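You operate a simulated robot arm through the tools that you are given. There is no shell and no other tool.

You are at the controls of a simulated robot arm. One attempt, no reset.

Task
Pin the green plate as the orange ticket shows.
Fine: each colour in the hole that the ticket gives; three pins start in other holes of the plate; the spare pin from hole W goes into the teal rack; all other holes end empty; leave the ticket where it lies.

The check looks at the end state, three seconds after you hand in, the way a careful person would. Anything else that was tipped, shoved, dropped, spilled or broken makes it a failure.

Robot
A 7-joint arm with a two-finger parallel gripper, fixed in place. Base frame: the origin is at the foot of the arm, x ahead of it, y to its left, z up. Units: m, rad, N and s.
Its first joint turns from -2.304 to 2.304 rad. Payload 3.91 kg.
Tool frame: the origin (TCP) lies between the finger pads and is the grasp point; the fingertips stand 0.03 m ahead of it; z points along the fingers, y is the line along which they close. The gripper opens to 0.11 m. The fingers are 0.02 m wide and 0.01 m thick; the gripper's body (0.048 by 0.112 m) begins 0.055 m behind the TCP.
Orientation is that of the tool frame in the base frame, as a unit quaternion [w, x, y, z]. With the fingers straight down and closing along the base's y, the tool's x points along the base's -x, its y along +y and its z along -z.

Tools
- The arm moves only by the tool play_rows. Its arguments are lists of equal length, an entry for each row: "rotation": the turn, a rotation vector about the base's x, y, z in degrees, a list of three; "delta_pos": the shift along the base's x, y, z in mm, a list of three; "jaw": the opening, from 0 (shut) to 1 (fully open). In form: {"rotation": [[rx, ry, rz], ...], "delta_pos": [[tx, ty, tz], ...], "jaw": [jaw, ...]}. A call has 1 to 20 rows; each row shifts and turns the commanded pose from where the row before left it. Each row takes 0.2 s and may step no farther than 0.05 m and 0.15 rad from the row before; otherwise, or with a gripper value out of range, the whole call is refused. Where a pose cannot be reached the arm comes as near as it can. A force on the tool above 40 N (or 10 N above the force at the start of the call, whichever is more), or a blocked arm, ends the call early, and 0.2 s more pass. Each finger travels about 0.108 m/s and halts on what it meets, pressing with about 35 N; the grip force reading is that of the motor and also rises with nothing between the fingers. The clock runs only during rows and for 0.2 s after the last one: add rows that do not move to give the fingers time. The reply holds the time, the measured pose of the TCP, the force on the tool along the base axes, the opening and the grip force, in the units named above and with some noise, with the torque about the TCP (base axes, N m) and any sound that the robot's microphone picked up.
- Cameras (640 x 400 px; columns grow to the right, rows downward): "scene" is fixed at [0.3998, 0.5018, 1.6206]; the picture's right is [-0.64, -0.77, 0.00], its down [-0.51, 0.43, -0.75] and it looks along [0.57, -0.48, -0.66] (base axes); focal length 288 px, centre (320, 200). "wrist" rides on the gripper at [0.072, 0.017, -0.103] in the tool frame; the picture's right is [-0.23, 0.97, 0.00], its down [-0.76, -0.18, -0.62] and it looks along [-0.61, -0.14, 0.78] (tool axes); focal length 222 px, centre (320, 200). There is no depth. A picture from a camera that has moved, and an enlarged one, comes with that camera's place and axes in the base frame and with its lens.
- grab_frame(camera): a new picture of that camera. The clock stands still meanwhile.
- inspect(camera, box): a new picture of the part [left, top, right, bottom] of that camera's present view, enlarged. The clock stands still meanwhile.
- sign_off(): hands the job in; it is judged then, once.

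Nothing tells you positions but the pictures and the camera data. Unless the task says otherwise, let go and move clear before handing in.

The tools are called after "Request:" by a JSON object that holds its "name" and its "arguments". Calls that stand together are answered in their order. play_rows: Moves the arm, as the interface text tells. Its arguments: {"type":"object","properties":{"rotation":{"type":"array"},"delta_pos":{"type":"array"},"jaw":{"type":"array"}},"required":["rotation","delta_pos","jaw"]} The other tools are called the same way: grab_frame (camera) takes a picture; inspect (camera, box) takes an enlarged picture of a part of a camera's view; sign_off () hands the job in.

At the start:

```text
time: 0.0
ee_pos: [0.5676, -0.0842, 1.3446]
orientation: [-0.001, 0.0, 1.0, 0.001]
contact_force: [-0.3, -0.6, -0.1]
ft_torque: [-0.02, 0.02, 0.03]
finger_gap: 0.1101
finger_force: 0.0
```

scene: 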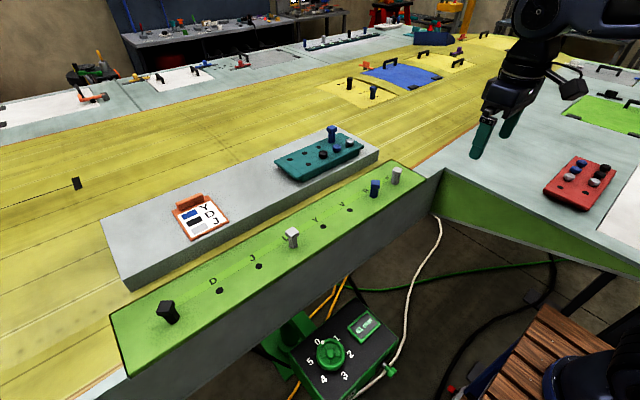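
wrist: 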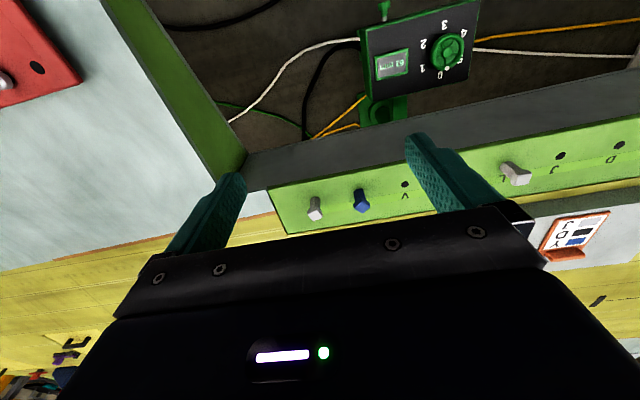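

I see a green plate with pins and an orange ticket beside it, with a teal rack on a grey ledge. I'll enlarge those areas first to read the ticket and the hole letters.

Request:
{"name": "inspect", "arguments": {"camera": "scene", "box": [160, 180, 250, 250]}}

Request:
{"name": "inspect", "arguments": {"camera": "scene", "box": [260, 110, 440, 250]}}

Request:
{"name": "inspect", "arguments": {"camera": "scene", "box": [100, 220, 320, 390]}}

Request:
{"name": "inspect", "arguments": {"camera": "wrist", "box": [260, 120, 640, 280]}}

```text
5.71 times, centred on (205, 215) of scene
camera zoom: at [0.3998, 0.5018, 1.6206], right [-0.64, -0.77, 0.0], down [-0.51, 0.43, -0.75], along [0.57, -0.48, -0.66], focal length 1647 px, centre (977, 114)
```

zoom: 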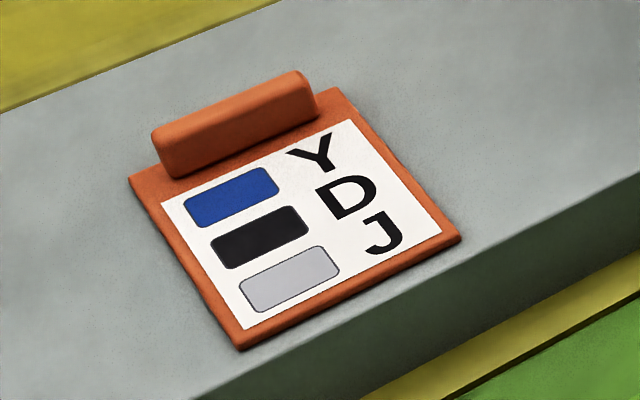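

```text
2.86 times, centred on (350, 180) of scene
camera zoom: at [0.3998, 0.5018, 1.6206], right [-0.64, -0.77, 0.0], down [-0.51, 0.43, -0.75], along [0.57, -0.48, -0.66], focal length 824 px, centre (234, 257)
```

zoom: 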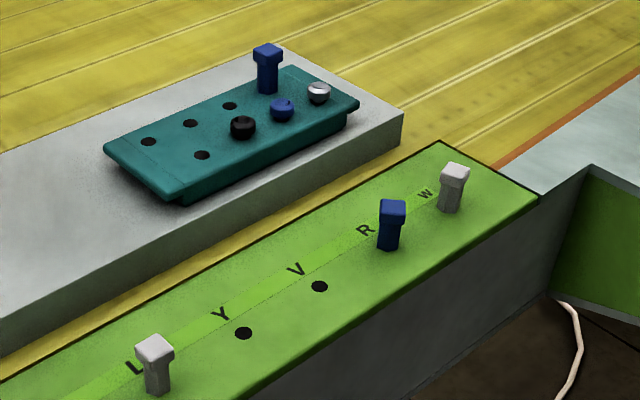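

```text
2.35 times, centred on (210, 305) of scene
camera zoom: at [0.3998, 0.5018, 1.6206], right [-0.64, -0.77, 0.0], down [-0.51, 0.43, -0.75], along [0.57, -0.48, -0.66], focal length 678 px, centre (579, -47)
```

zoom: 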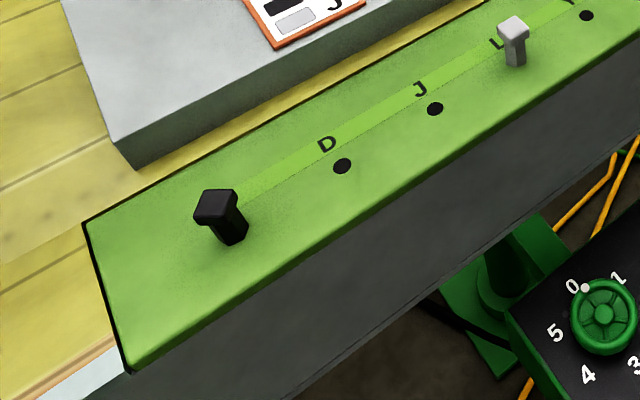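

```text
1.68 times, centred on (450, 200) of wrist
camera zoom: at [0.4964, -0.0662, 1.4483], right [0.23, 0.97, 0.0], down [0.76, -0.18, 0.62], along [0.61, -0.14, -0.78], focal length 374 px, centre (101, 200)
```

zoom: 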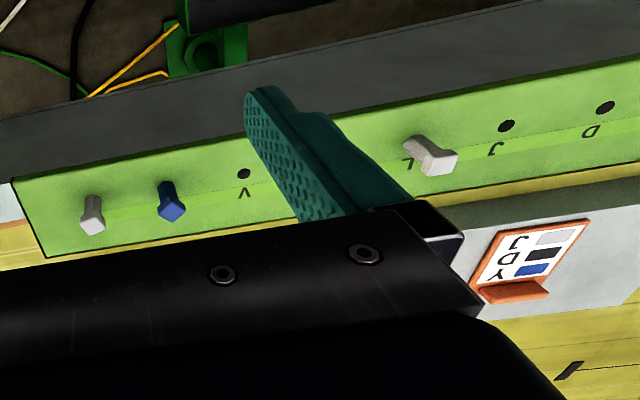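

The ticket reads blue→Y, black→D, grey→J. The plate has grey in W, blue in R, grey in L and black in the far-left hole. I'll look closer at the pins, the rack and the dial box.

Request:
{"name": "inspect", "arguments": {"camera": "scene", "box": [265, 115, 375, 185]}}

Request:
{"name": "inspect", "arguments": {"camera": "scene", "box": [350, 155, 430, 205]}}

Request:
{"name": "inspect", "arguments": {"camera": "scene", "box": [270, 215, 350, 265]}}

Request:
{"name": "inspect", "arguments": {"camera": "scene", "box": [110, 270, 270, 370]}}

Request:
{"name": "inspect", "arguments": {"camera": "scene", "box": [260, 290, 420, 390]}}

Request:
{"name": "inspect", "arguments": {"camera": "scene", "box": [440, 0, 640, 220]}}

```text
5.71 times, centred on (320, 150) of scene
camera zoom: at [0.3998, 0.5018, 1.6206], right [-0.64, -0.77, 0.0], down [-0.51, 0.43, -0.75], along [0.57, -0.48, -0.66], focal length 1647 px, centre (320, 486)
```

zoom: 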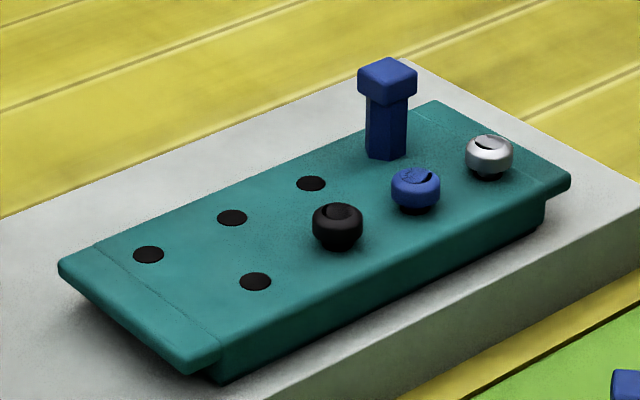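

```text
8.00 times, centred on (390, 180) of scene
camera zoom: at [0.3998, 0.5018, 1.6206], right [-0.64, -0.77, 0.0], down [-0.51, 0.43, -0.75], along [0.57, -0.48, -0.66], focal length 2306 px, centre (-240, 360)
```

zoom: 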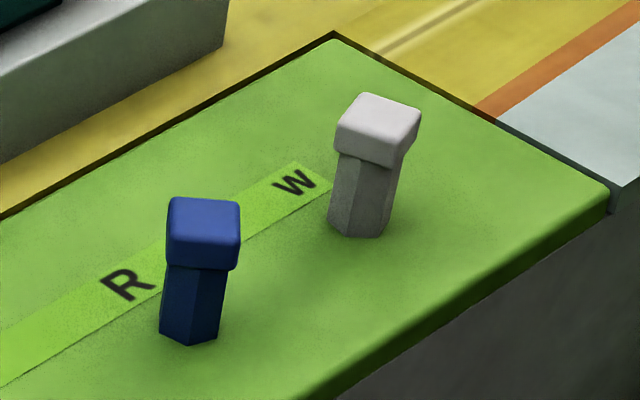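

```text
8.00 times, centred on (310, 240) of scene
camera zoom: at [0.3998, 0.5018, 1.6206], right [-0.64, -0.77, 0.0], down [-0.51, 0.43, -0.75], along [0.57, -0.48, -0.66], focal length 2306 px, centre (400, -120)
```

zoom: 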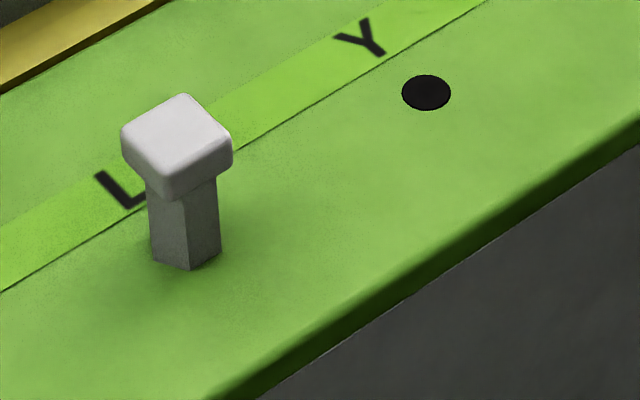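

```text
4.00 times, centred on (190, 320) of scene
camera zoom: at [0.3998, 0.5018, 1.6206], right [-0.64, -0.77, 0.0], down [-0.51, 0.43, -0.75], along [0.57, -0.48, -0.66], focal length 1153 px, centre (840, -280)
```

zoom: 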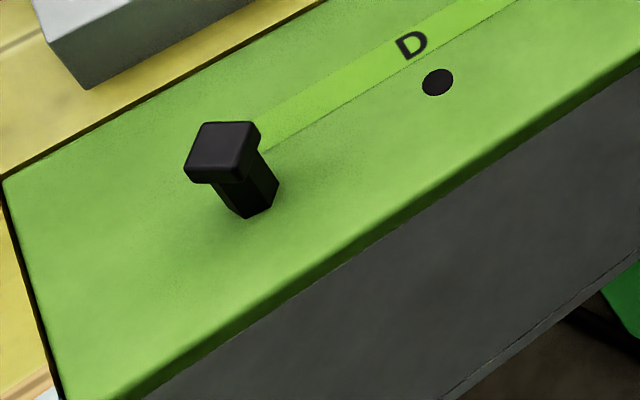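

```text
4.00 times, centred on (340, 340) of scene
camera zoom: at [0.3998, 0.5018, 1.6206], right [-0.64, -0.77, 0.0], down [-0.51, 0.43, -0.75], along [0.57, -0.48, -0.66], focal length 1153 px, centre (240, -360)
```

zoom: 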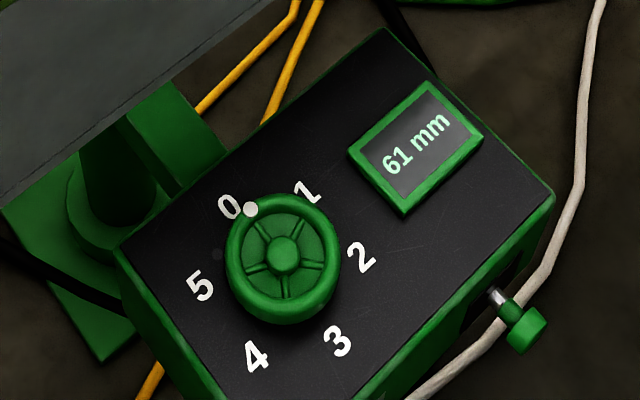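

```text
1.82 times, centred on (540, 110) of scene
camera zoom: at [0.3998, 0.5018, 1.6206], right [-0.64, -0.77, 0.0], down [-0.51, 0.43, -0.75], along [0.57, -0.48, -0.66], focal length 524 px, centre (-80, 364)
```

zoom: 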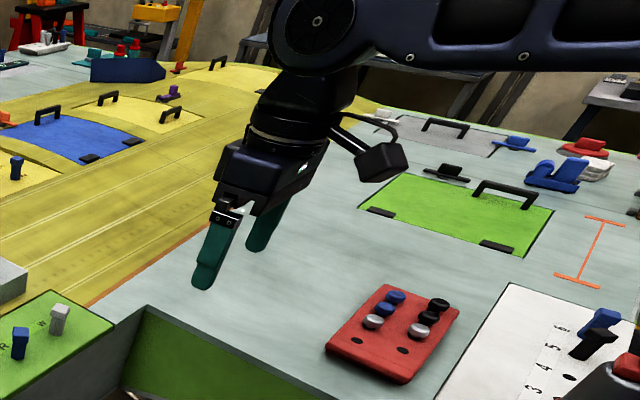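

The plate looks level at about z=1.057, with holes on the line x≈0.798 spaced 0.1 m apart in y: W -0.144, R -0.045, V 0.055, Y 0.155, L 0.255, J 0.355, D 0.454, black pin 0.555. The ticket block's top is about z=1.10. I'll move above W for a closer look with the wrist camera.

Request:
{"name": "play_rows", "arguments": {"rotation": [[0, 0, 0], [0, 0, 0], [0, 0, 0], [0, 0, 0], [0, 0, 0]], "delta_pos": [[33, -15, -24], [33, -15, -24], [33, -15, -24], [33, -15, -23], [0, 0, 0]], "jaw": [1, 1, 1, 1, 1]}}

Request:
{"name": "grab_frame", "arguments": {"camera": "wrist"}}

Request:
{"name": "grab_frame", "arguments": {"camera": "scene"}}

```text
time: 1.2
ee_pos: [0.6993, -0.1467, 1.2492]
orientation: [0.0, 0.0, 1.0, 0.0]
contact_force: [0.7, 0.6, 0.3]
ft_torque: [-0.02, -0.03, 0.01]
finger_gap: 0.1102
finger_force: 0.2
```

```text
taken
camera wrist: at [0.6269, -0.1277, 1.3518], right [0.23, 0.97, 0.0], down [0.76, -0.18, 0.62], along [0.61, -0.14, -0.78], focal length 222 px, centre (320, 200)
```

wrist: 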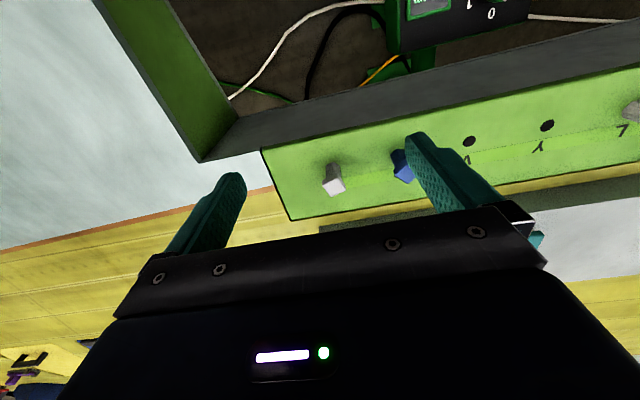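

```text
taken
```

scene: 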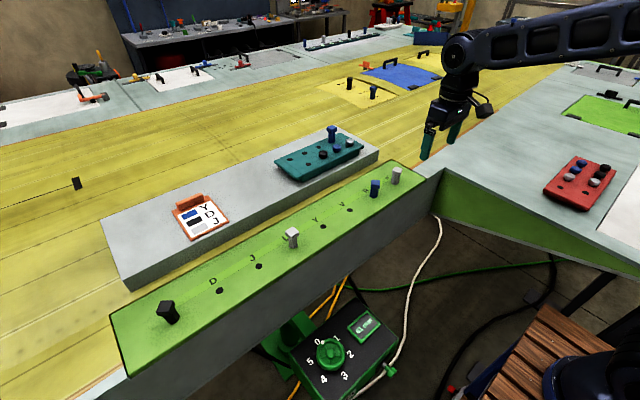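

The arm now sits above and behind W, and the wrist camera sees W and R. I'll zoom in to find the yaw of the heads.

Request:
{"name": "inspect", "arguments": {"camera": "wrist", "box": [290, 140, 390, 210]}}

Request:
{"name": "inspect", "arguments": {"camera": "wrist", "box": [380, 90, 640, 230]}}

```text
5.71 times, centred on (340, 175) of wrist
camera zoom: at [0.6269, -0.1277, 1.3518], right [0.23, 0.97, 0.0], down [0.76, -0.18, 0.62], along [0.61, -0.14, -0.78], focal length 1269 px, centre (206, 343)
```

zoom: 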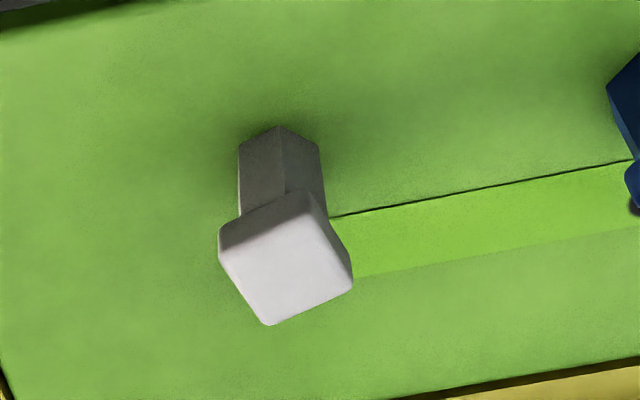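

```text
2.46 times, centred on (510, 160) of wrist
camera zoom: at [0.6269, -0.1277, 1.3518], right [0.23, 0.97, 0.0], down [0.76, -0.18, 0.62], along [0.61, -0.14, -0.78], focal length 547 px, centre (-148, 298)
```

zoom: 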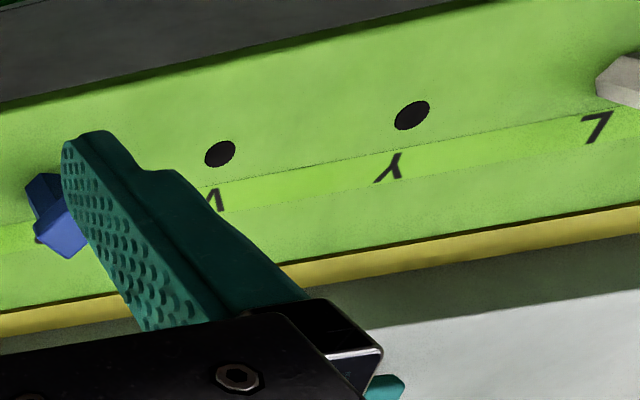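

W's grey pin sits at about (0.7975, -0.146) with its head yawed about 15°. Next I'll shift over R for the same look.

Request:
{"name": "play_rows", "arguments": {"rotation": [[0, 0, 0], [0, 0, 0], [0, 0, 0]], "delta_pos": [[0, 40, 0], [0, 40, 0], [0, 20, 0]], "jaw": [1, 1, 1]}}

Request:
{"name": "inspect", "arguments": {"camera": "wrist", "box": [290, 140, 390, 210]}}

Request:
{"name": "grab_frame", "arguments": {"camera": "wrist"}}

```text
time: 2.0
ee_pos: [0.7005, -0.0437, 1.2511]
orientation: [0.0, 0.0, 1.0, 0.0]
contact_force: [0.1, 0.4, -0.5]
ft_torque: [0.0, 0.0, 0.0]
finger_gap: 0.1102
finger_force: 0.0
```

```text
5.71 times, centred on (340, 175) of wrist
camera zoom: at [0.628, -0.0261, 1.3542], right [0.23, 0.97, 0.0], down [0.76, -0.18, 0.62], along [0.61, -0.14, -0.78], focal length 1269 px, centre (206, 343)
```

zoom: 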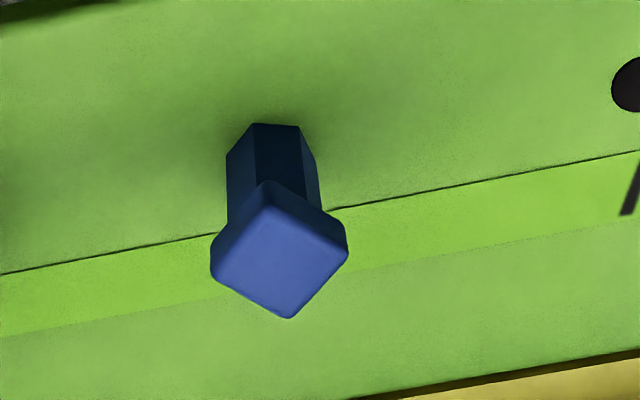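

```text
taken
camera wrist: at [0.628, -0.0261, 1.3542], right [0.23, 0.97, 0.0], down [0.76, -0.18, 0.62], along [0.61, -0.14, -0.78], focal length 222 px, centre (320, 200)
```

wrist: 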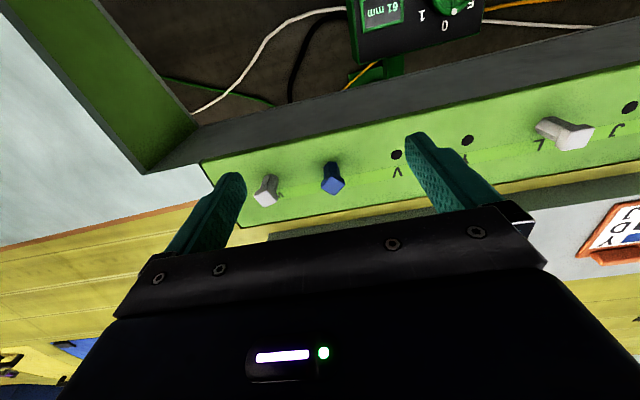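

R's blue pin is at about (0.798, -0.0465) with a 24 mm square head yawed about 43°. I'll turn the tool +43° and move above it, then check the alignment.

Request:
{"name": "play_rows", "arguments": {"rotation": [[0, 0, 7.2], [0, 0, 7.2], [0, 0, 7.2], [0, 0, 7.2], [0, 0, 7.2], [0, 0, 7.2], [0, 0, 0], [0, 0, 0]], "delta_pos": [[16.3, -0.4, -9], [16.3, -0.4, -9], [16.3, -0.4, -8], [16.3, -0.4, -8], [16.3, -0.4, -8], [16.3, -0.4, -8], [0, 0, 0], [0, 0, 0]], "jaw": [0.6, 0.6, 0.6, 0.6, 0.6, 0.6, 0.6, 0.6]}}

Request:
{"name": "grab_frame", "arguments": {"camera": "wrist"}}

Request:
{"name": "inspect", "arguments": {"camera": "scene", "box": [330, 100, 470, 220]}}

```text
time: 3.8
ee_pos: [0.7987, -0.047, 1.2007]
orientation: [0.0, -0.368, 0.93, -0.001]
contact_force: [-0.3, 0.3, -0.1]
ft_torque: [0.02, -0.02, 0.03]
finger_gap: 0.0661
finger_force: 0.0
```

```text
taken
camera wrist: at [0.7344, -0.0841, 1.3031], right [-0.5, 0.87, 0.0], down [0.68, 0.39, 0.62], along [0.54, 0.31, -0.78], focal length 222 px, centre (320, 200)
```

wrist: 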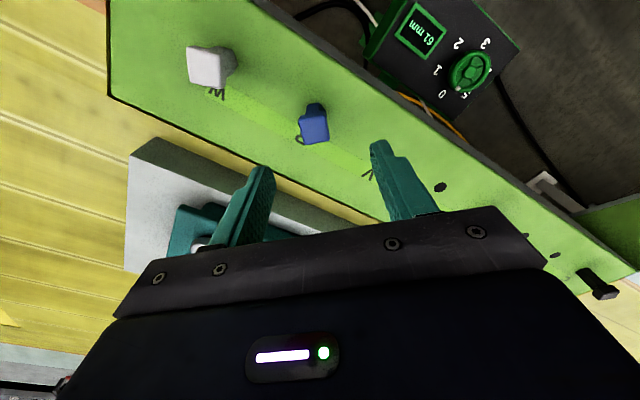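

```text
3.33 times, centred on (400, 160) of scene
camera zoom: at [0.3998, 0.5018, 1.6206], right [-0.64, -0.77, 0.0], down [-0.51, 0.43, -0.75], along [0.57, -0.48, -0.66], focal length 961 px, centre (53, 333)
```

zoom: 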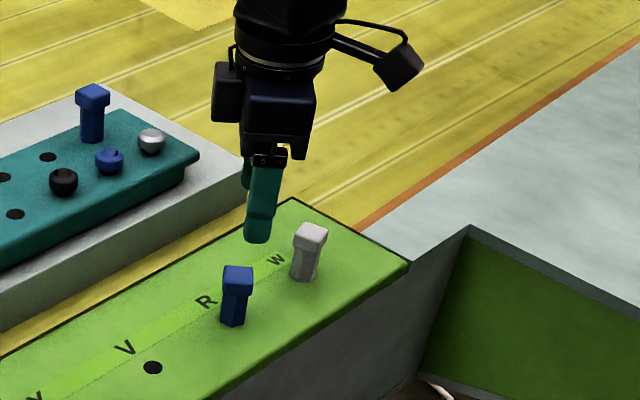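

The tool is over R at the right yaw. I'll check the blue head's position in the wrist view before going down.

Request:
{"name": "inspect", "arguments": {"camera": "wrist", "box": [270, 85, 370, 155]}}

```text
5.71 times, centred on (320, 120) of wrist
camera zoom: at [0.7344, -0.0841, 1.3031], right [-0.5, 0.87, 0.0], down [0.68, 0.39, 0.62], along [0.54, 0.31, -0.78], focal length 1269 px, centre (320, 657)
```

zoom: 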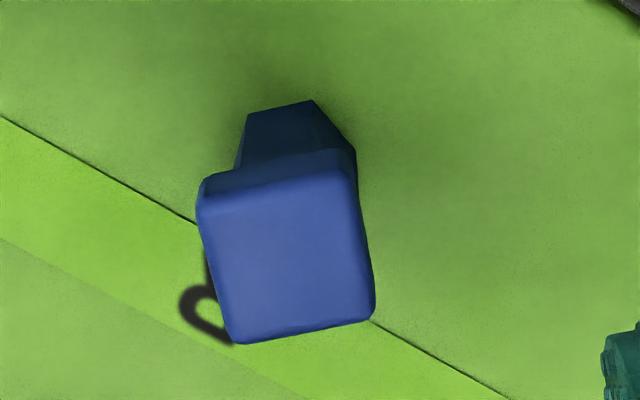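

The two wrist views put the head top somewhere between 1.097 and 1.109, centred near (0.802, -0.0485). I'll go partway down with a small correction and then compare heights.

Request:
{"name": "play_rows", "arguments": {"rotation": [[0, 0, -1], [0, 0, -1], [0, 0, 0], [0, 0, 0]], "delta_pos": [[2, -1, -30], [1.5, -0.5, -20], [0, 0, -20], [0, 0, 0]], "jaw": [0.6, 0.6, 0.6, 0.6]}}

Request:
{"name": "grab_frame", "arguments": {"camera": "wrist"}}

Request:
{"name": "inspect", "arguments": {"camera": "scene", "box": [335, 130, 435, 210]}}

```text
time: 4.8
ee_pos: [0.8027, -0.0489, 1.129]
orientation: [0.0, -0.352, 0.936, 0.0]
contact_force: [-0.5, 0.3, -0.3]
ft_torque: [0.01, -0.03, -0.03]
finger_gap: 0.066
finger_force: 0.0
```

```text
taken
camera wrist: at [0.7365, -0.0832, 1.2337], right [-0.47, 0.88, 0.0], down [0.69, 0.37, 0.62], along [0.55, 0.29, -0.78], focal length 222 px, centre (320, 200)
```

wrist: 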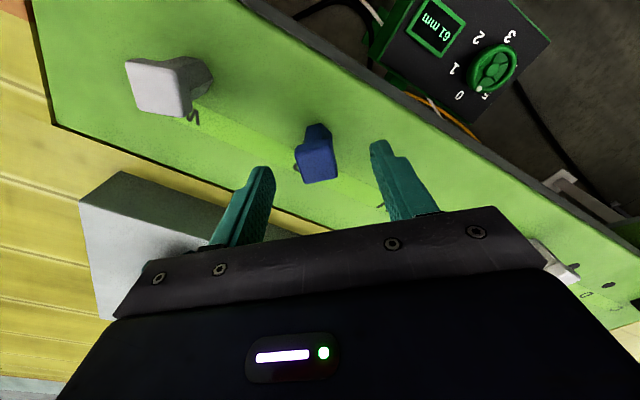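

```text
5.00 times, centred on (385, 170) of scene
camera zoom: at [0.3998, 0.5018, 1.6206], right [-0.64, -0.77, 0.0], down [-0.51, 0.43, -0.75], along [0.57, -0.48, -0.66], focal length 1441 px, centre (-5, 350)
```

zoom: 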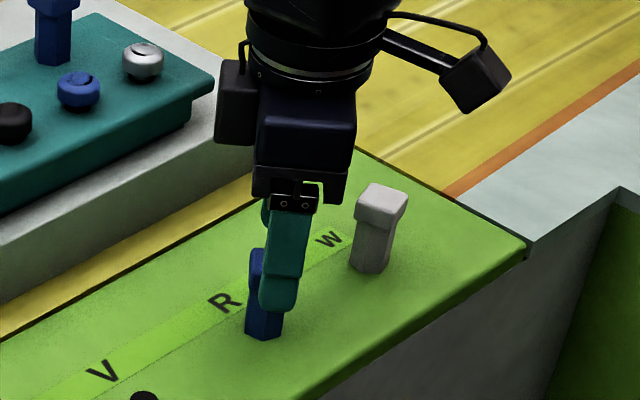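

Three wrist views agree that the blue head's centre is at (0.806, -0.048) with its top at z≈1.0965, so the hole line is at x≈0.806. I'll go down so the pads cover just the head, close, and check.

Request:
{"name": "play_rows", "arguments": {"rotation": [[0, 0, 0], [0, 0, 0], [0, 0, 0], [0, 0, 0], [0, 0, 0]], "delta_pos": [[2.5, 0.6, -10], [0, 0, -9.5], [0, 0, 0], [0, 0, 0], [0, 0, 0]], "jaw": [0.6, 0.6, 0.6, 0.6, 0.6]}}

Request:
{"name": "inspect", "arguments": {"camera": "scene", "box": [345, 150, 425, 210]}}

Request:
{"name": "inspect", "arguments": {"camera": "wrist", "box": [230, 100, 420, 220]}}

```text
time: 6.0
ee_pos: [0.8047, -0.0481, 1.1109]
orientation: [0.0, -0.351, 0.936, 0.0]
contact_force: [0.3, 0.5, 0.0]
ft_torque: [0.0, 0.01, 0.01]
finger_gap: 0.0658
finger_force: 0.0
```

```text
6.67 times, centred on (385, 180) of scene
camera zoom: at [0.3998, 0.5018, 1.6206], right [-0.64, -0.77, 0.0], down [-0.51, 0.43, -0.75], along [0.57, -0.48, -0.66], focal length 1922 px, centre (-113, 333)
```

zoom: 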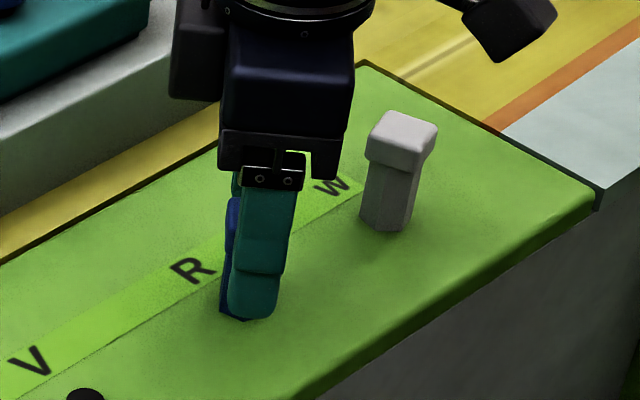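

```text
3.33 times, centred on (325, 160) of wrist
camera zoom: at [0.7383, -0.082, 1.2137], right [-0.47, 0.88, 0.0], down [0.69, 0.37, 0.62], along [0.55, 0.29, -0.78], focal length 740 px, centre (303, 333)
```

zoom: 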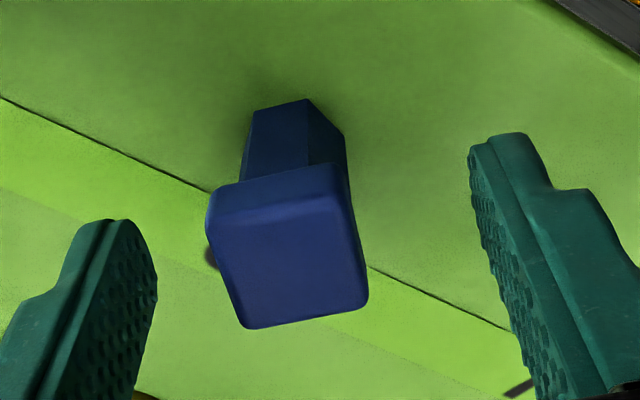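

The blue head is between the fingers, about 2 mm off centre and square to the pads. I'll trim that and close.

Request:
{"name": "play_rows", "arguments": {"rotation": [[0, 0, 0], [0, 0, 0], [0, 0, 0], [0, 0, 0], [0, 0, 0], [0, 0, 0]], "delta_pos": [[2, -1.3, 0], [0, 0, 0], [0, 0, 0], [0, 0, 0], [0, 0, 0], [0, 0, 0]], "jaw": [0.6, 0.4, 0.25, 0.15, 0.15, 0.15]}}

Request:
{"name": "inspect", "arguments": {"camera": "wrist", "box": [230, 100, 420, 220]}}

```text
time: 7.4
ee_pos: [0.8052, -0.0497, 1.111]
orientation: [0.0, -0.352, 0.936, 0.0]
contact_force: [0.4, -0.6, 1.1]
ft_torque: [-0.05, 0.01, 0.01]
finger_gap: 0.025
finger_force: 34.5
```

```text
3.33 times, centred on (325, 160) of wrist
camera zoom: at [0.7409, -0.0832, 1.2136], right [-0.47, 0.88, 0.0], down [0.69, 0.37, 0.62], along [0.55, 0.29, -0.78], focal length 740 px, centre (303, 333)
```

zoom: 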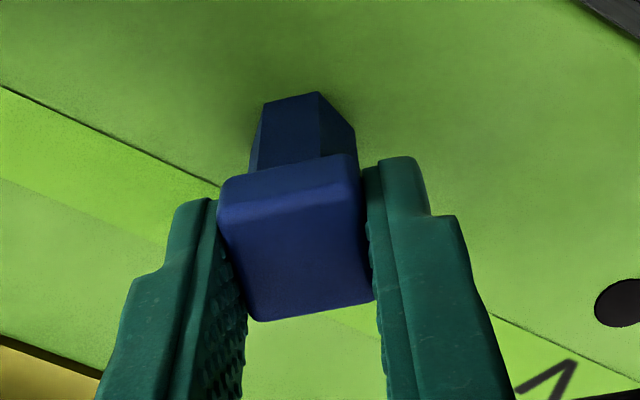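

The blue pin is gripped with a 25 mm gap. I'll lift straight up slowly.

Request:
{"name": "play_rows", "arguments": {"rotation": [[0, 0, 0], [0, 0, 0], [0, 0, 0], [0, 0, 0], [0, 0, 0], [0, 0, 0], [0, 0, 0]], "delta_pos": [[0, 0, 5], [0, 0, 10], [0, 0, 15], [0, 0, 20], [0, 0, 20], [0, 0, 10], [0, 0, 0]], "jaw": [0.1, 0.1, 0.1, 0.1, 0.1, 0.1, 0.1]}}

Request:
{"name": "inspect", "arguments": {"camera": "scene", "box": [330, 110, 450, 210]}}

Request:
{"name": "grab_frame", "arguments": {"camera": "wrist"}}

```text
time: 9.0
ee_pos: [0.8084, -0.0491, 1.1896]
orientation: [0.0, -0.352, 0.936, 0.001]
contact_force: [-0.1, 0.0, -0.3]
ft_torque: [-0.02, -0.03, -0.02]
finger_gap: 0.0251
finger_force: 34.7
```

```text
4.00 times, centred on (390, 160) of scene
camera zoom: at [0.3998, 0.5018, 1.6206], right [-0.64, -0.77, 0.0], down [-0.51, 0.43, -0.75], along [0.57, -0.48, -0.66], focal length 1153 px, centre (40, 360)
```

zoom: 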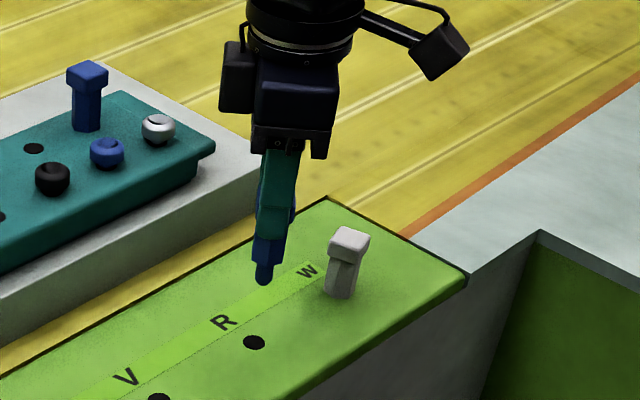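

```text
taken
camera wrist: at [0.7416, -0.0828, 1.2938], right [-0.47, 0.88, 0.0], down [0.69, 0.37, 0.62], along [0.55, 0.29, -0.78], focal length 222 px, centre (320, 200)
```

wrist: 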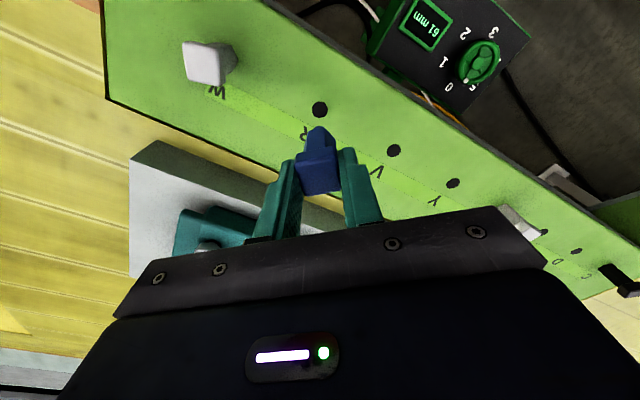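

The blue pin is out, with a short round peg below the hex. I'll zoom on the holes to get the pitch and direction from R to Y.

Request:
{"name": "inspect", "arguments": {"camera": "wrist", "box": [290, 80, 490, 205]}}

Request:
{"name": "inspect", "arguments": {"camera": "scene", "box": [300, 170, 420, 245]}}

```text
3.20 times, centred on (390, 142) of wrist
camera zoom: at [0.7416, -0.0828, 1.2938], right [-0.47, 0.88, 0.0], down [0.69, 0.37, 0.62], along [0.55, 0.29, -0.78], focal length 711 px, centre (96, 384)
```

zoom: 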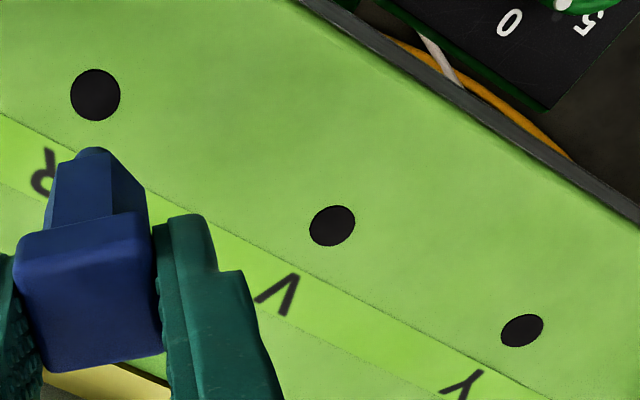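

```text
5.33 times, centred on (360, 208) of scene
camera zoom: at [0.3998, 0.5018, 1.6206], right [-0.64, -0.77, 0.0], down [-0.51, 0.43, -0.75], along [0.57, -0.48, -0.66], focal length 1538 px, centre (107, 160)
```

zoom: 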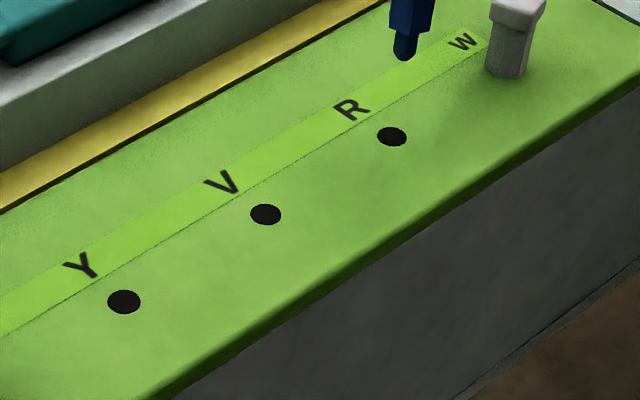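

The holes run exactly along +y with a pitch near 0.100 m. I'll move +200 mm to Y and check that the Y hole lands on the same pixel that R's hole has now (zoom pixel 95, 95).

Request:
{"name": "play_rows", "arguments": {"rotation": [[0, 0, 0], [0, 0, 0], [0, 0, 0], [0, 0, 0], [0, 0, 0], [0, 0, 0], [0, 0, 0]], "delta_pos": [[0, 30, 0], [0, 45, 0], [0, 50, 0], [0, 45, 0], [0, 30, 0], [0, 0, 0], [0, 0, 0]], "jaw": [0.1, 0.1, 0.1, 0.1, 0.1, 0.1, 0.1]}}

Request:
{"name": "inspect", "arguments": {"camera": "wrist", "box": [290, 80, 490, 205]}}

```text
time: 10.6
ee_pos: [0.8072, 0.149, 1.1893]
orientation: [0.0, -0.352, 0.936, -0.001]
contact_force: [-0.6, -0.6, -0.5]
ft_torque: [0.04, -0.03, 0.0]
finger_gap: 0.0251
finger_force: 35.2
```

```text
3.20 times, centred on (390, 142) of wrist
camera zoom: at [0.7422, 0.1134, 1.2924], right [-0.47, 0.88, 0.0], down [0.69, 0.37, 0.62], along [0.55, 0.29, -0.78], focal length 711 px, centre (96, 384)
```

zoom: 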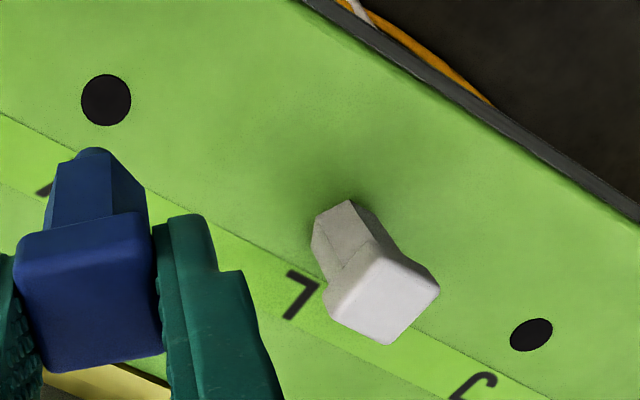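

The Y hole appears 11 px right and 5 px down from R's reference, so I need about +4 mm in y. I'll correct and recheck.

Request:
{"name": "play_rows", "arguments": {"rotation": [[0, 0, 0], [0, 0, 0], [0, 0, 0]], "delta_pos": [[-0.3, 4.0, 0], [0, 0, 0], [0, 0, 0]], "jaw": [0.1, 0.1, 0.1]}}

Request:
{"name": "inspect", "arguments": {"camera": "wrist", "box": [290, 80, 490, 205]}}

Request:
{"name": "inspect", "arguments": {"camera": "wrist", "box": [295, 90, 345, 140]}}

```text
time: 11.4
ee_pos: [0.8064, 0.1534, 1.1898]
orientation: [0.0, -0.352, 0.936, 0.0]
contact_force: [-0.1, 0.0, -0.8]
ft_torque: [-0.01, -0.02, 0.03]
finger_gap: 0.0249
finger_force: 35.1
```

```text
3.20 times, centred on (390, 142) of wrist
camera zoom: at [0.7414, 0.1189, 1.2931], right [-0.47, 0.88, 0.0], down [0.69, 0.37, 0.62], along [0.55, 0.29, -0.78], focal length 711 px, centre (96, 384)
```

zoom: 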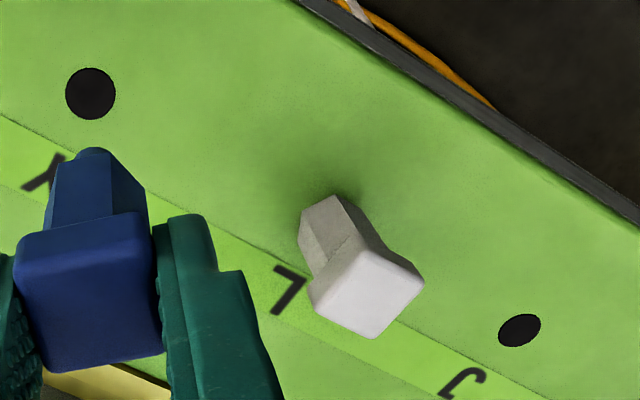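

```text
8.00 times, centred on (320, 115) of wrist
camera zoom: at [0.7414, 0.1189, 1.2931], right [-0.47, 0.88, 0.0], down [0.69, 0.37, 0.62], along [0.55, 0.29, -0.78], focal length 1777 px, centre (320, 880)
```

zoom: 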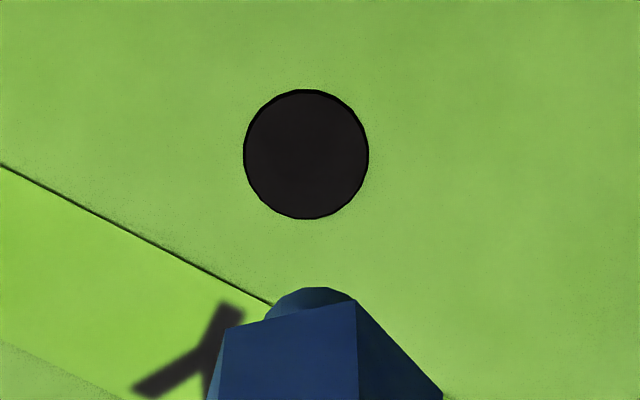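

The hole is now a little over-corrected, by about 1.3 mm. The hole is about 17 mm wide and the peg about 13 mm, so there is good clearance. I'll trim and descend to just above the plate.

Request:
{"name": "play_rows", "arguments": {"rotation": [[0, 0, 0], [0, 0, 0], [0, 0, 0], [0, 0, 0], [0, 0, 0]], "delta_pos": [[0.6, -1.2, 0], [0, 0, -15], [0, 0, -15], [0, 0, -10], [0, 0, 0]], "jaw": [0.1, 0.1, 0.1, 0.1, 0.1]}}

Request:
{"name": "inspect", "arguments": {"camera": "scene", "box": [280, 180, 360, 240]}}

Request:
{"name": "inspect", "arguments": {"camera": "wrist", "box": [290, 100, 350, 160]}}

```text
time: 12.6
ee_pos: [0.8073, 0.1542, 1.149]
orientation: [0.0, -0.352, 0.936, 0.0]
contact_force: [-0.6, -1.1, -0.3]
ft_torque: [0.02, -0.03, 0.02]
finger_gap: 0.0252
finger_force: 35.4
```

```text
6.67 times, centred on (320, 210) of scene
camera zoom: at [0.3998, 0.5018, 1.6206], right [-0.64, -0.77, 0.0], down [-0.51, 0.43, -0.75], along [0.57, -0.48, -0.66], focal length 1922 px, centre (320, 133)
```

zoom: 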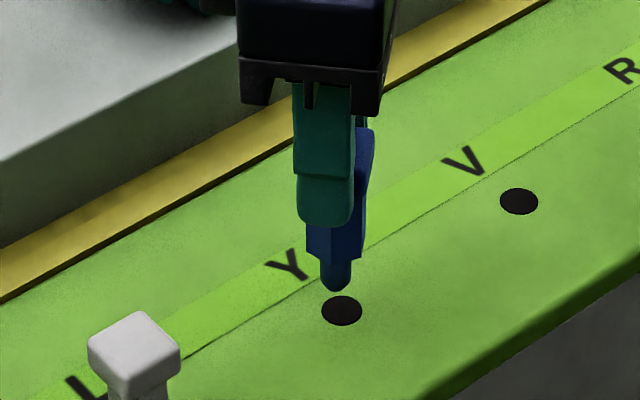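

```text
6.67 times, centred on (320, 130) of wrist
camera zoom: at [0.7418, 0.1196, 1.2529], right [-0.47, 0.88, 0.0], down [0.69, 0.37, 0.62], along [0.55, 0.29, -0.78], focal length 1481 px, centre (320, 667)
```

zoom: 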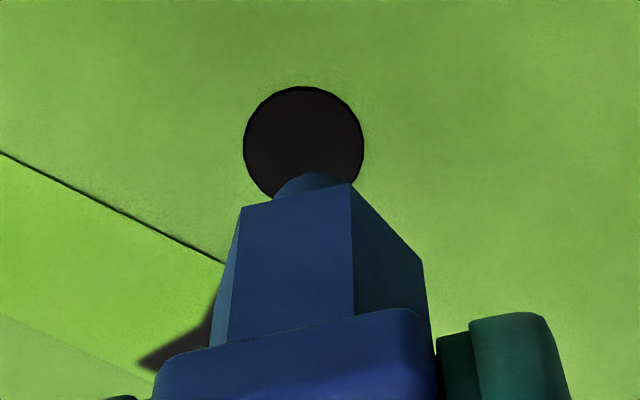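

Both views suggest the peg is about 1–2.5 mm off toward +y. I'll trim by (-1.0, -2.2) and recheck.

Request:
{"name": "play_rows", "arguments": {"rotation": [[0, 0, 0], [0, 0, 0], [0, 0, 0]], "delta_pos": [[-1.0, -2.2, 0], [0, 0, 0], [0, 0, 0]], "jaw": [0.1, 0.1, 0.1]}}

Request:
{"name": "inspect", "arguments": {"camera": "scene", "box": [300, 200, 350, 240]}}

Request:
{"name": "inspect", "arguments": {"camera": "wrist", "box": [290, 100, 350, 160]}}

```text
time: 13.4
ee_pos: [0.8055, 0.1513, 1.1485]
orientation: [0.0, -0.352, 0.936, -0.001]
contact_force: [-0.6, -0.8, -1.0]
ft_torque: [-0.01, 0.0, -0.01]
finger_gap: 0.025
finger_force: 35.5
```

```text
10.00 times, centred on (325, 220) of scene
camera zoom: at [0.3998, 0.5018, 1.6206], right [-0.64, -0.77, 0.0], down [-0.51, 0.43, -0.75], along [0.57, -0.48, -0.66], focal length 2883 px, centre (270, 0)
```

zoom: 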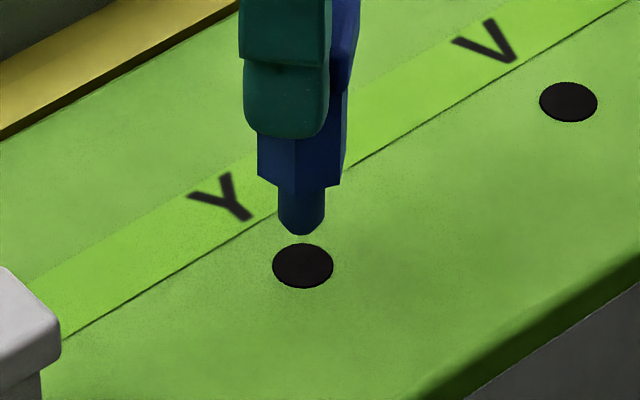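

```text
6.67 times, centred on (320, 130) of wrist
camera zoom: at [0.7408, 0.1176, 1.2531], right [-0.47, 0.88, 0.0], down [0.69, 0.37, 0.62], along [0.55, 0.29, -0.78], focal length 1481 px, centre (320, 667)
```

zoom: 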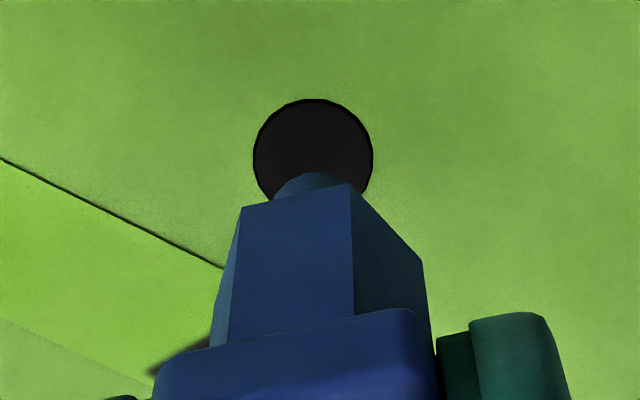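

In both views the peg is now centred over Y. I'll descend to the seat height.

Request:
{"name": "play_rows", "arguments": {"rotation": [[0, 0, 0], [0, 0, 0], [0, 0, 0], [0, 0, 0], [0, 0, 0], [0, 0, 0], [0, 0, 0]], "delta_pos": [[0, 0, -8], [0, 0, -8], [0, 0, -8], [0, 0, -7], [0, 0, -5], [0, 0, -3], [0, 0, 0]], "jaw": [0.1, 0.1, 0.1, 0.1, 0.1, 0.1, 0.1]}}

Request:
{"name": "inspect", "arguments": {"camera": "scene", "box": [300, 200, 350, 240]}}

```text
time: 15.0
ee_pos: [0.8052, 0.1525, 1.1118]
orientation: [0.001, -0.352, 0.936, 0.0]
contact_force: [1.3, -0.1, -0.8]
ft_torque: [-0.02, 0.03, 0.01]
finger_gap: 0.0251
finger_force: 35.0
```

```text
10.00 times, centred on (325, 220) of scene
camera zoom: at [0.3998, 0.5018, 1.6206], right [-0.64, -0.77, 0.0], down [-0.51, 0.43, -0.75], along [0.57, -0.48, -0.66], focal length 2883 px, centre (270, 0)
```

zoom: 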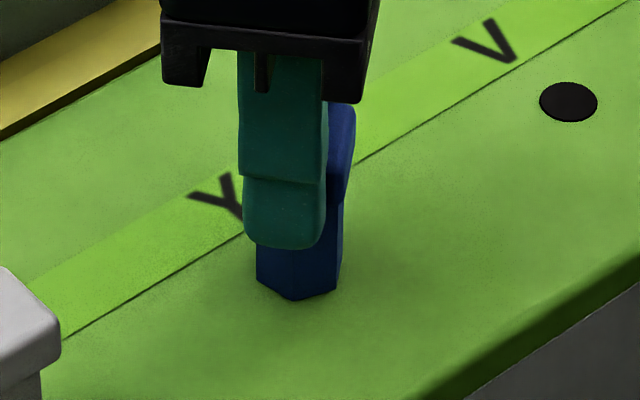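

The peg is in the hole and nearly seated. I'll lower the last millimetre, open, and rise.

Request:
{"name": "play_rows", "arguments": {"rotation": [[0, 0, 0], [0, 0, 0], [0, 0, 0], [0, 0, 0], [0, 0, 0], [0, 0, 0], [0, 0, 0], [0, 0, 0], [0, 0, 0]], "delta_pos": [[0, 0, -1], [0, 0, 0], [0, 0, 0], [0, 0, 0], [0, 0, 0], [0, 0, 15], [0, 0, 30], [0, 0, 35], [0, 0, 0]], "jaw": [0.1, 0.1, 0.3, 0.5, 0.6, 0.6, 0.6, 0.6, 0.6]}}

Request:
{"name": "inspect", "arguments": {"camera": "scene", "box": [260, 180, 360, 250]}}

Request:
{"name": "grab_frame", "arguments": {"camera": "wrist"}}

```text
time: 17.0
ee_pos: [0.8058, 0.155, 1.1892]
orientation: [0.0, -0.353, 0.936, 0.0]
contact_force: [1.1, 0.3, 0.5]
ft_torque: [0.0, -0.03, -0.03]
finger_gap: 0.066
finger_force: 0.2
```

```text
5.71 times, centred on (310, 215) of scene
camera zoom: at [0.3998, 0.5018, 1.6206], right [-0.64, -0.77, 0.0], down [-0.51, 0.43, -0.75], along [0.57, -0.48, -0.66], focal length 1647 px, centre (377, 114)
```

zoom: 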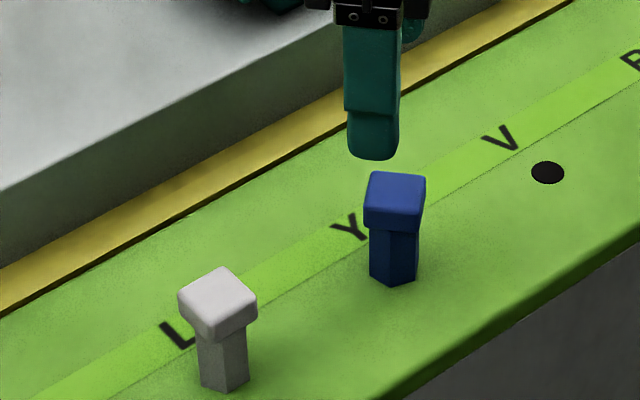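

```text
taken
camera wrist: at [0.7409, 0.1206, 1.2933], right [-0.47, 0.88, 0.0], down [0.69, 0.37, 0.62], along [0.55, 0.29, -0.78], focal length 222 px, centre (320, 200)
```

wrist: 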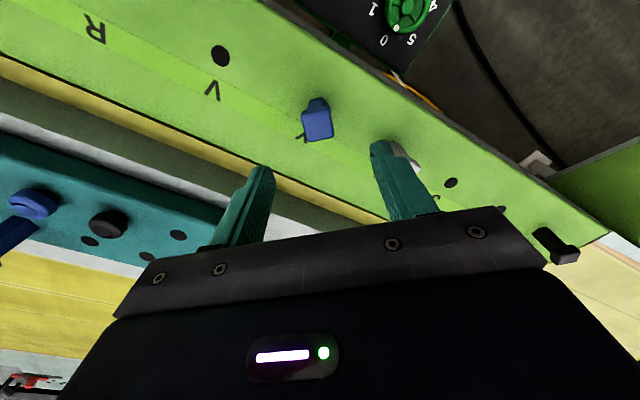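

Blue is seated in Y. Next is L's grey pin, with its head at about (0.805, 0.251) and nearly square to the axes, so I'll rotate back and hover over it.

Request:
{"name": "play_rows", "arguments": {"rotation": [[0, 0, -7.5], [0, 0, -7.5], [0, 0, -7.5], [0, 0, -7.5], [0, 0, -7.5], [0, 0, -7.5], [0, 0, 0], [0, 0, 0], [0, 0, 0]], "delta_pos": [[0, 10, 0], [0, 20, 0], [0, 20, 0], [0, 20, 0], [0, 20, 0], [0, 10, 0], [0, 0, 0], [0, 0, 0], [0, 0, 0]], "jaw": [0.6, 0.6, 0.6, 0.6, 0.6, 0.6, 0.6, 0.6, 0.6]}}

Request:
{"name": "grab_frame", "arguments": {"camera": "wrist"}}

Request:
{"name": "inspect", "arguments": {"camera": "wrist", "box": [270, 85, 370, 155]}}

```text
time: 19.0
ee_pos: [0.8062, 0.2526, 1.1897]
orientation: [0.001, 0.033, 0.999, 0.0]
contact_force: [-0.1, 1.5, 0.5]
ft_torque: [-0.01, -0.03, -0.02]
finger_gap: 0.0661
finger_force: 0.1
```

```text
taken
camera wrist: at [0.7346, 0.2753, 1.2932], right [0.29, 0.96, 0.0], down [0.75, -0.23, 0.62], along [0.6, -0.18, -0.78], focal length 222 px, centre (320, 200)
```

wrist: 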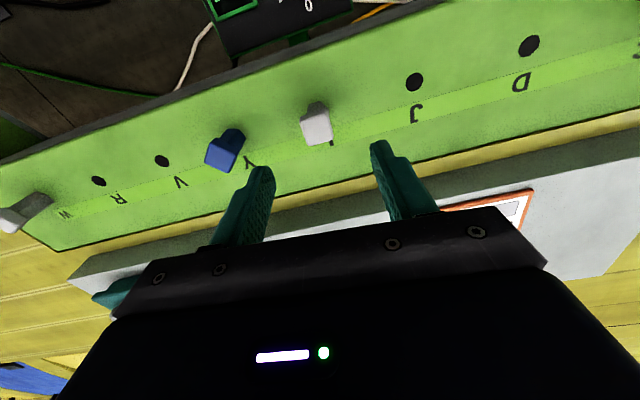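

```text
5.71 times, centred on (320, 120) of wrist
camera zoom: at [0.7346, 0.2753, 1.2932], right [0.29, 0.96, 0.0], down [0.75, -0.23, 0.62], along [0.6, -0.18, -0.78], focal length 1269 px, centre (320, 657)
```

zoom: 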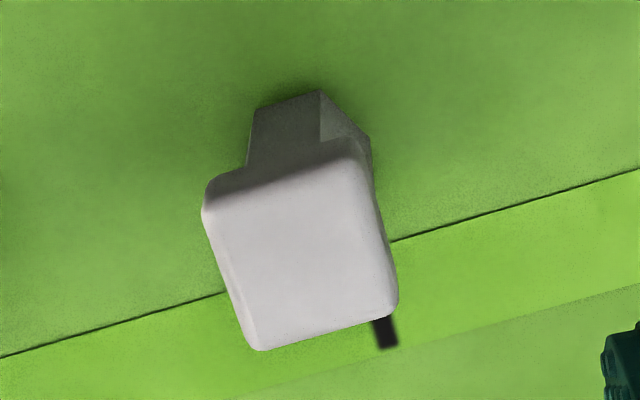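

L's head is at (0.807, 0.250) with yaw about +1.7°. I'll rotate +5.5°, trim by (0.2, -2.8), and descend to just above head height to check.

Request:
{"name": "play_rows", "arguments": {"rotation": [[0, 0, 5.5], [0, 0, 0], [0, 0, 0], [0, 0, 0], [0, 0, 0], [0, 0, 0]], "delta_pos": [[0.2, -2.8, -20], [0, 0, -25], [0, 0, -20], [0, 0, -14], [0, 0, 0], [0, 0, 0]], "jaw": [0.6, 0.6, 0.6, 0.6, 0.6, 0.6]}}

Request:
{"name": "inspect", "arguments": {"camera": "wrist", "box": [230, 100, 420, 220]}}

Request:
{"name": "inspect", "arguments": {"camera": "scene", "box": [260, 200, 340, 260]}}

```text
time: 20.4
ee_pos: [0.806, 0.25, 1.1093]
orientation: [0.0, -0.015, 1.0, 0.0]
contact_force: [0.6, 0.9, 0.6]
ft_torque: [-0.01, 0.0, 0.02]
finger_gap: 0.0661
finger_force: 0.1
```

```text
3.33 times, centred on (325, 160) of wrist
camera zoom: at [0.7328, 0.2656, 1.2136], right [0.2, 0.98, 0.0], down [0.77, -0.15, 0.62], along [0.61, -0.12, -0.78], focal length 740 px, centre (303, 333)
```

zoom: 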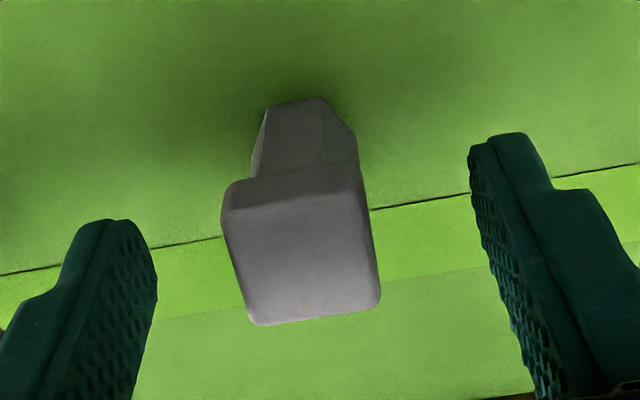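

```text
6.67 times, centred on (300, 230) of scene
camera zoom: at [0.3998, 0.5018, 1.6206], right [-0.64, -0.77, 0.0], down [-0.51, 0.43, -0.75], along [0.57, -0.48, -0.66], focal length 1922 px, centre (453, 0)
```

zoom: 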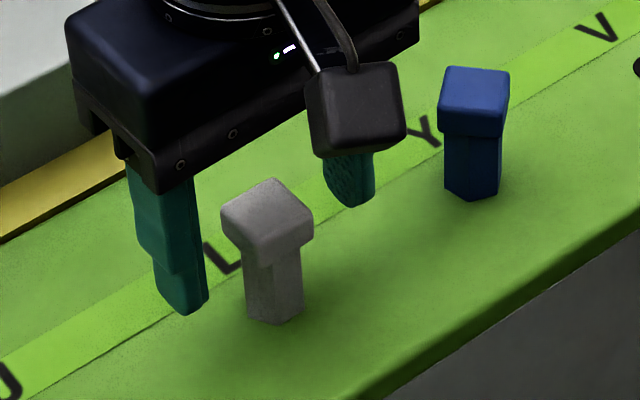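

The pads are well centred on L's head. I'll close and lift 80 mm.

Request:
{"name": "play_rows", "arguments": {"rotation": [[0, 0, 0], [0, 0, 0], [0, 0, 0], [0, 0, 0], [0, 0, 0], [0, 0, 0], [0, 0, 0], [0, 0, 0], [0, 0, 0], [0, 0, 0], [0, 0, 0], [0, 0, 0], [0, 0, 0]], "delta_pos": [[0, 0, 0], [0, 0, 0], [0, 0, 0], [0, 0, 0], [0, 0, 0], [0, 0, 5], [0, 0, 10], [0, 0, 15], [0, 0, 20], [0, 0, 20], [0, 0, 10], [0, 0, 0], [0, 0, 0]], "jaw": [0.4, 0.25, 0.1, 0.1, 0.1, 0.1, 0.1, 0.1, 0.1, 0.1, 0.1, 0.1, 0.1]}}

Request:
{"name": "inspect", "arguments": {"camera": "wrist", "box": [290, 40, 490, 165]}}

Request:
{"name": "inspect", "arguments": {"camera": "scene", "box": [240, 190, 340, 280]}}

```text
time: 23.2
ee_pos: [0.8066, 0.2499, 1.1914]
orientation: [0.0, -0.015, 1.0, 0.0]
contact_force: [0.1, 0.3, -0.7]
ft_torque: [-0.02, -0.01, 0.02]
finger_gap: 0.0249
finger_force: 34.8
```

```text
3.20 times, centred on (390, 102) of wrist
camera zoom: at [0.7336, 0.2654, 1.295], right [0.2, 0.98, 0.0], down [0.77, -0.15, 0.62], along [0.61, -0.12, -0.78], focal length 711 px, centre (96, 512)
```

zoom: 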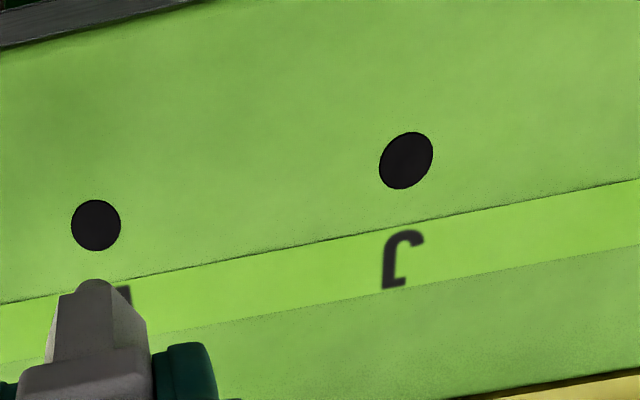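

```text
4.44 times, centred on (290, 235) of scene
camera zoom: at [0.3998, 0.5018, 1.6206], right [-0.64, -0.77, 0.0], down [-0.51, 0.43, -0.75], along [0.57, -0.48, -0.66], focal length 1281 px, centre (453, 44)
```

zoom: 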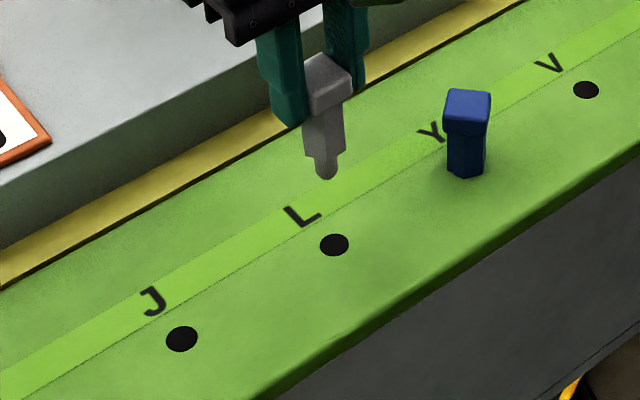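

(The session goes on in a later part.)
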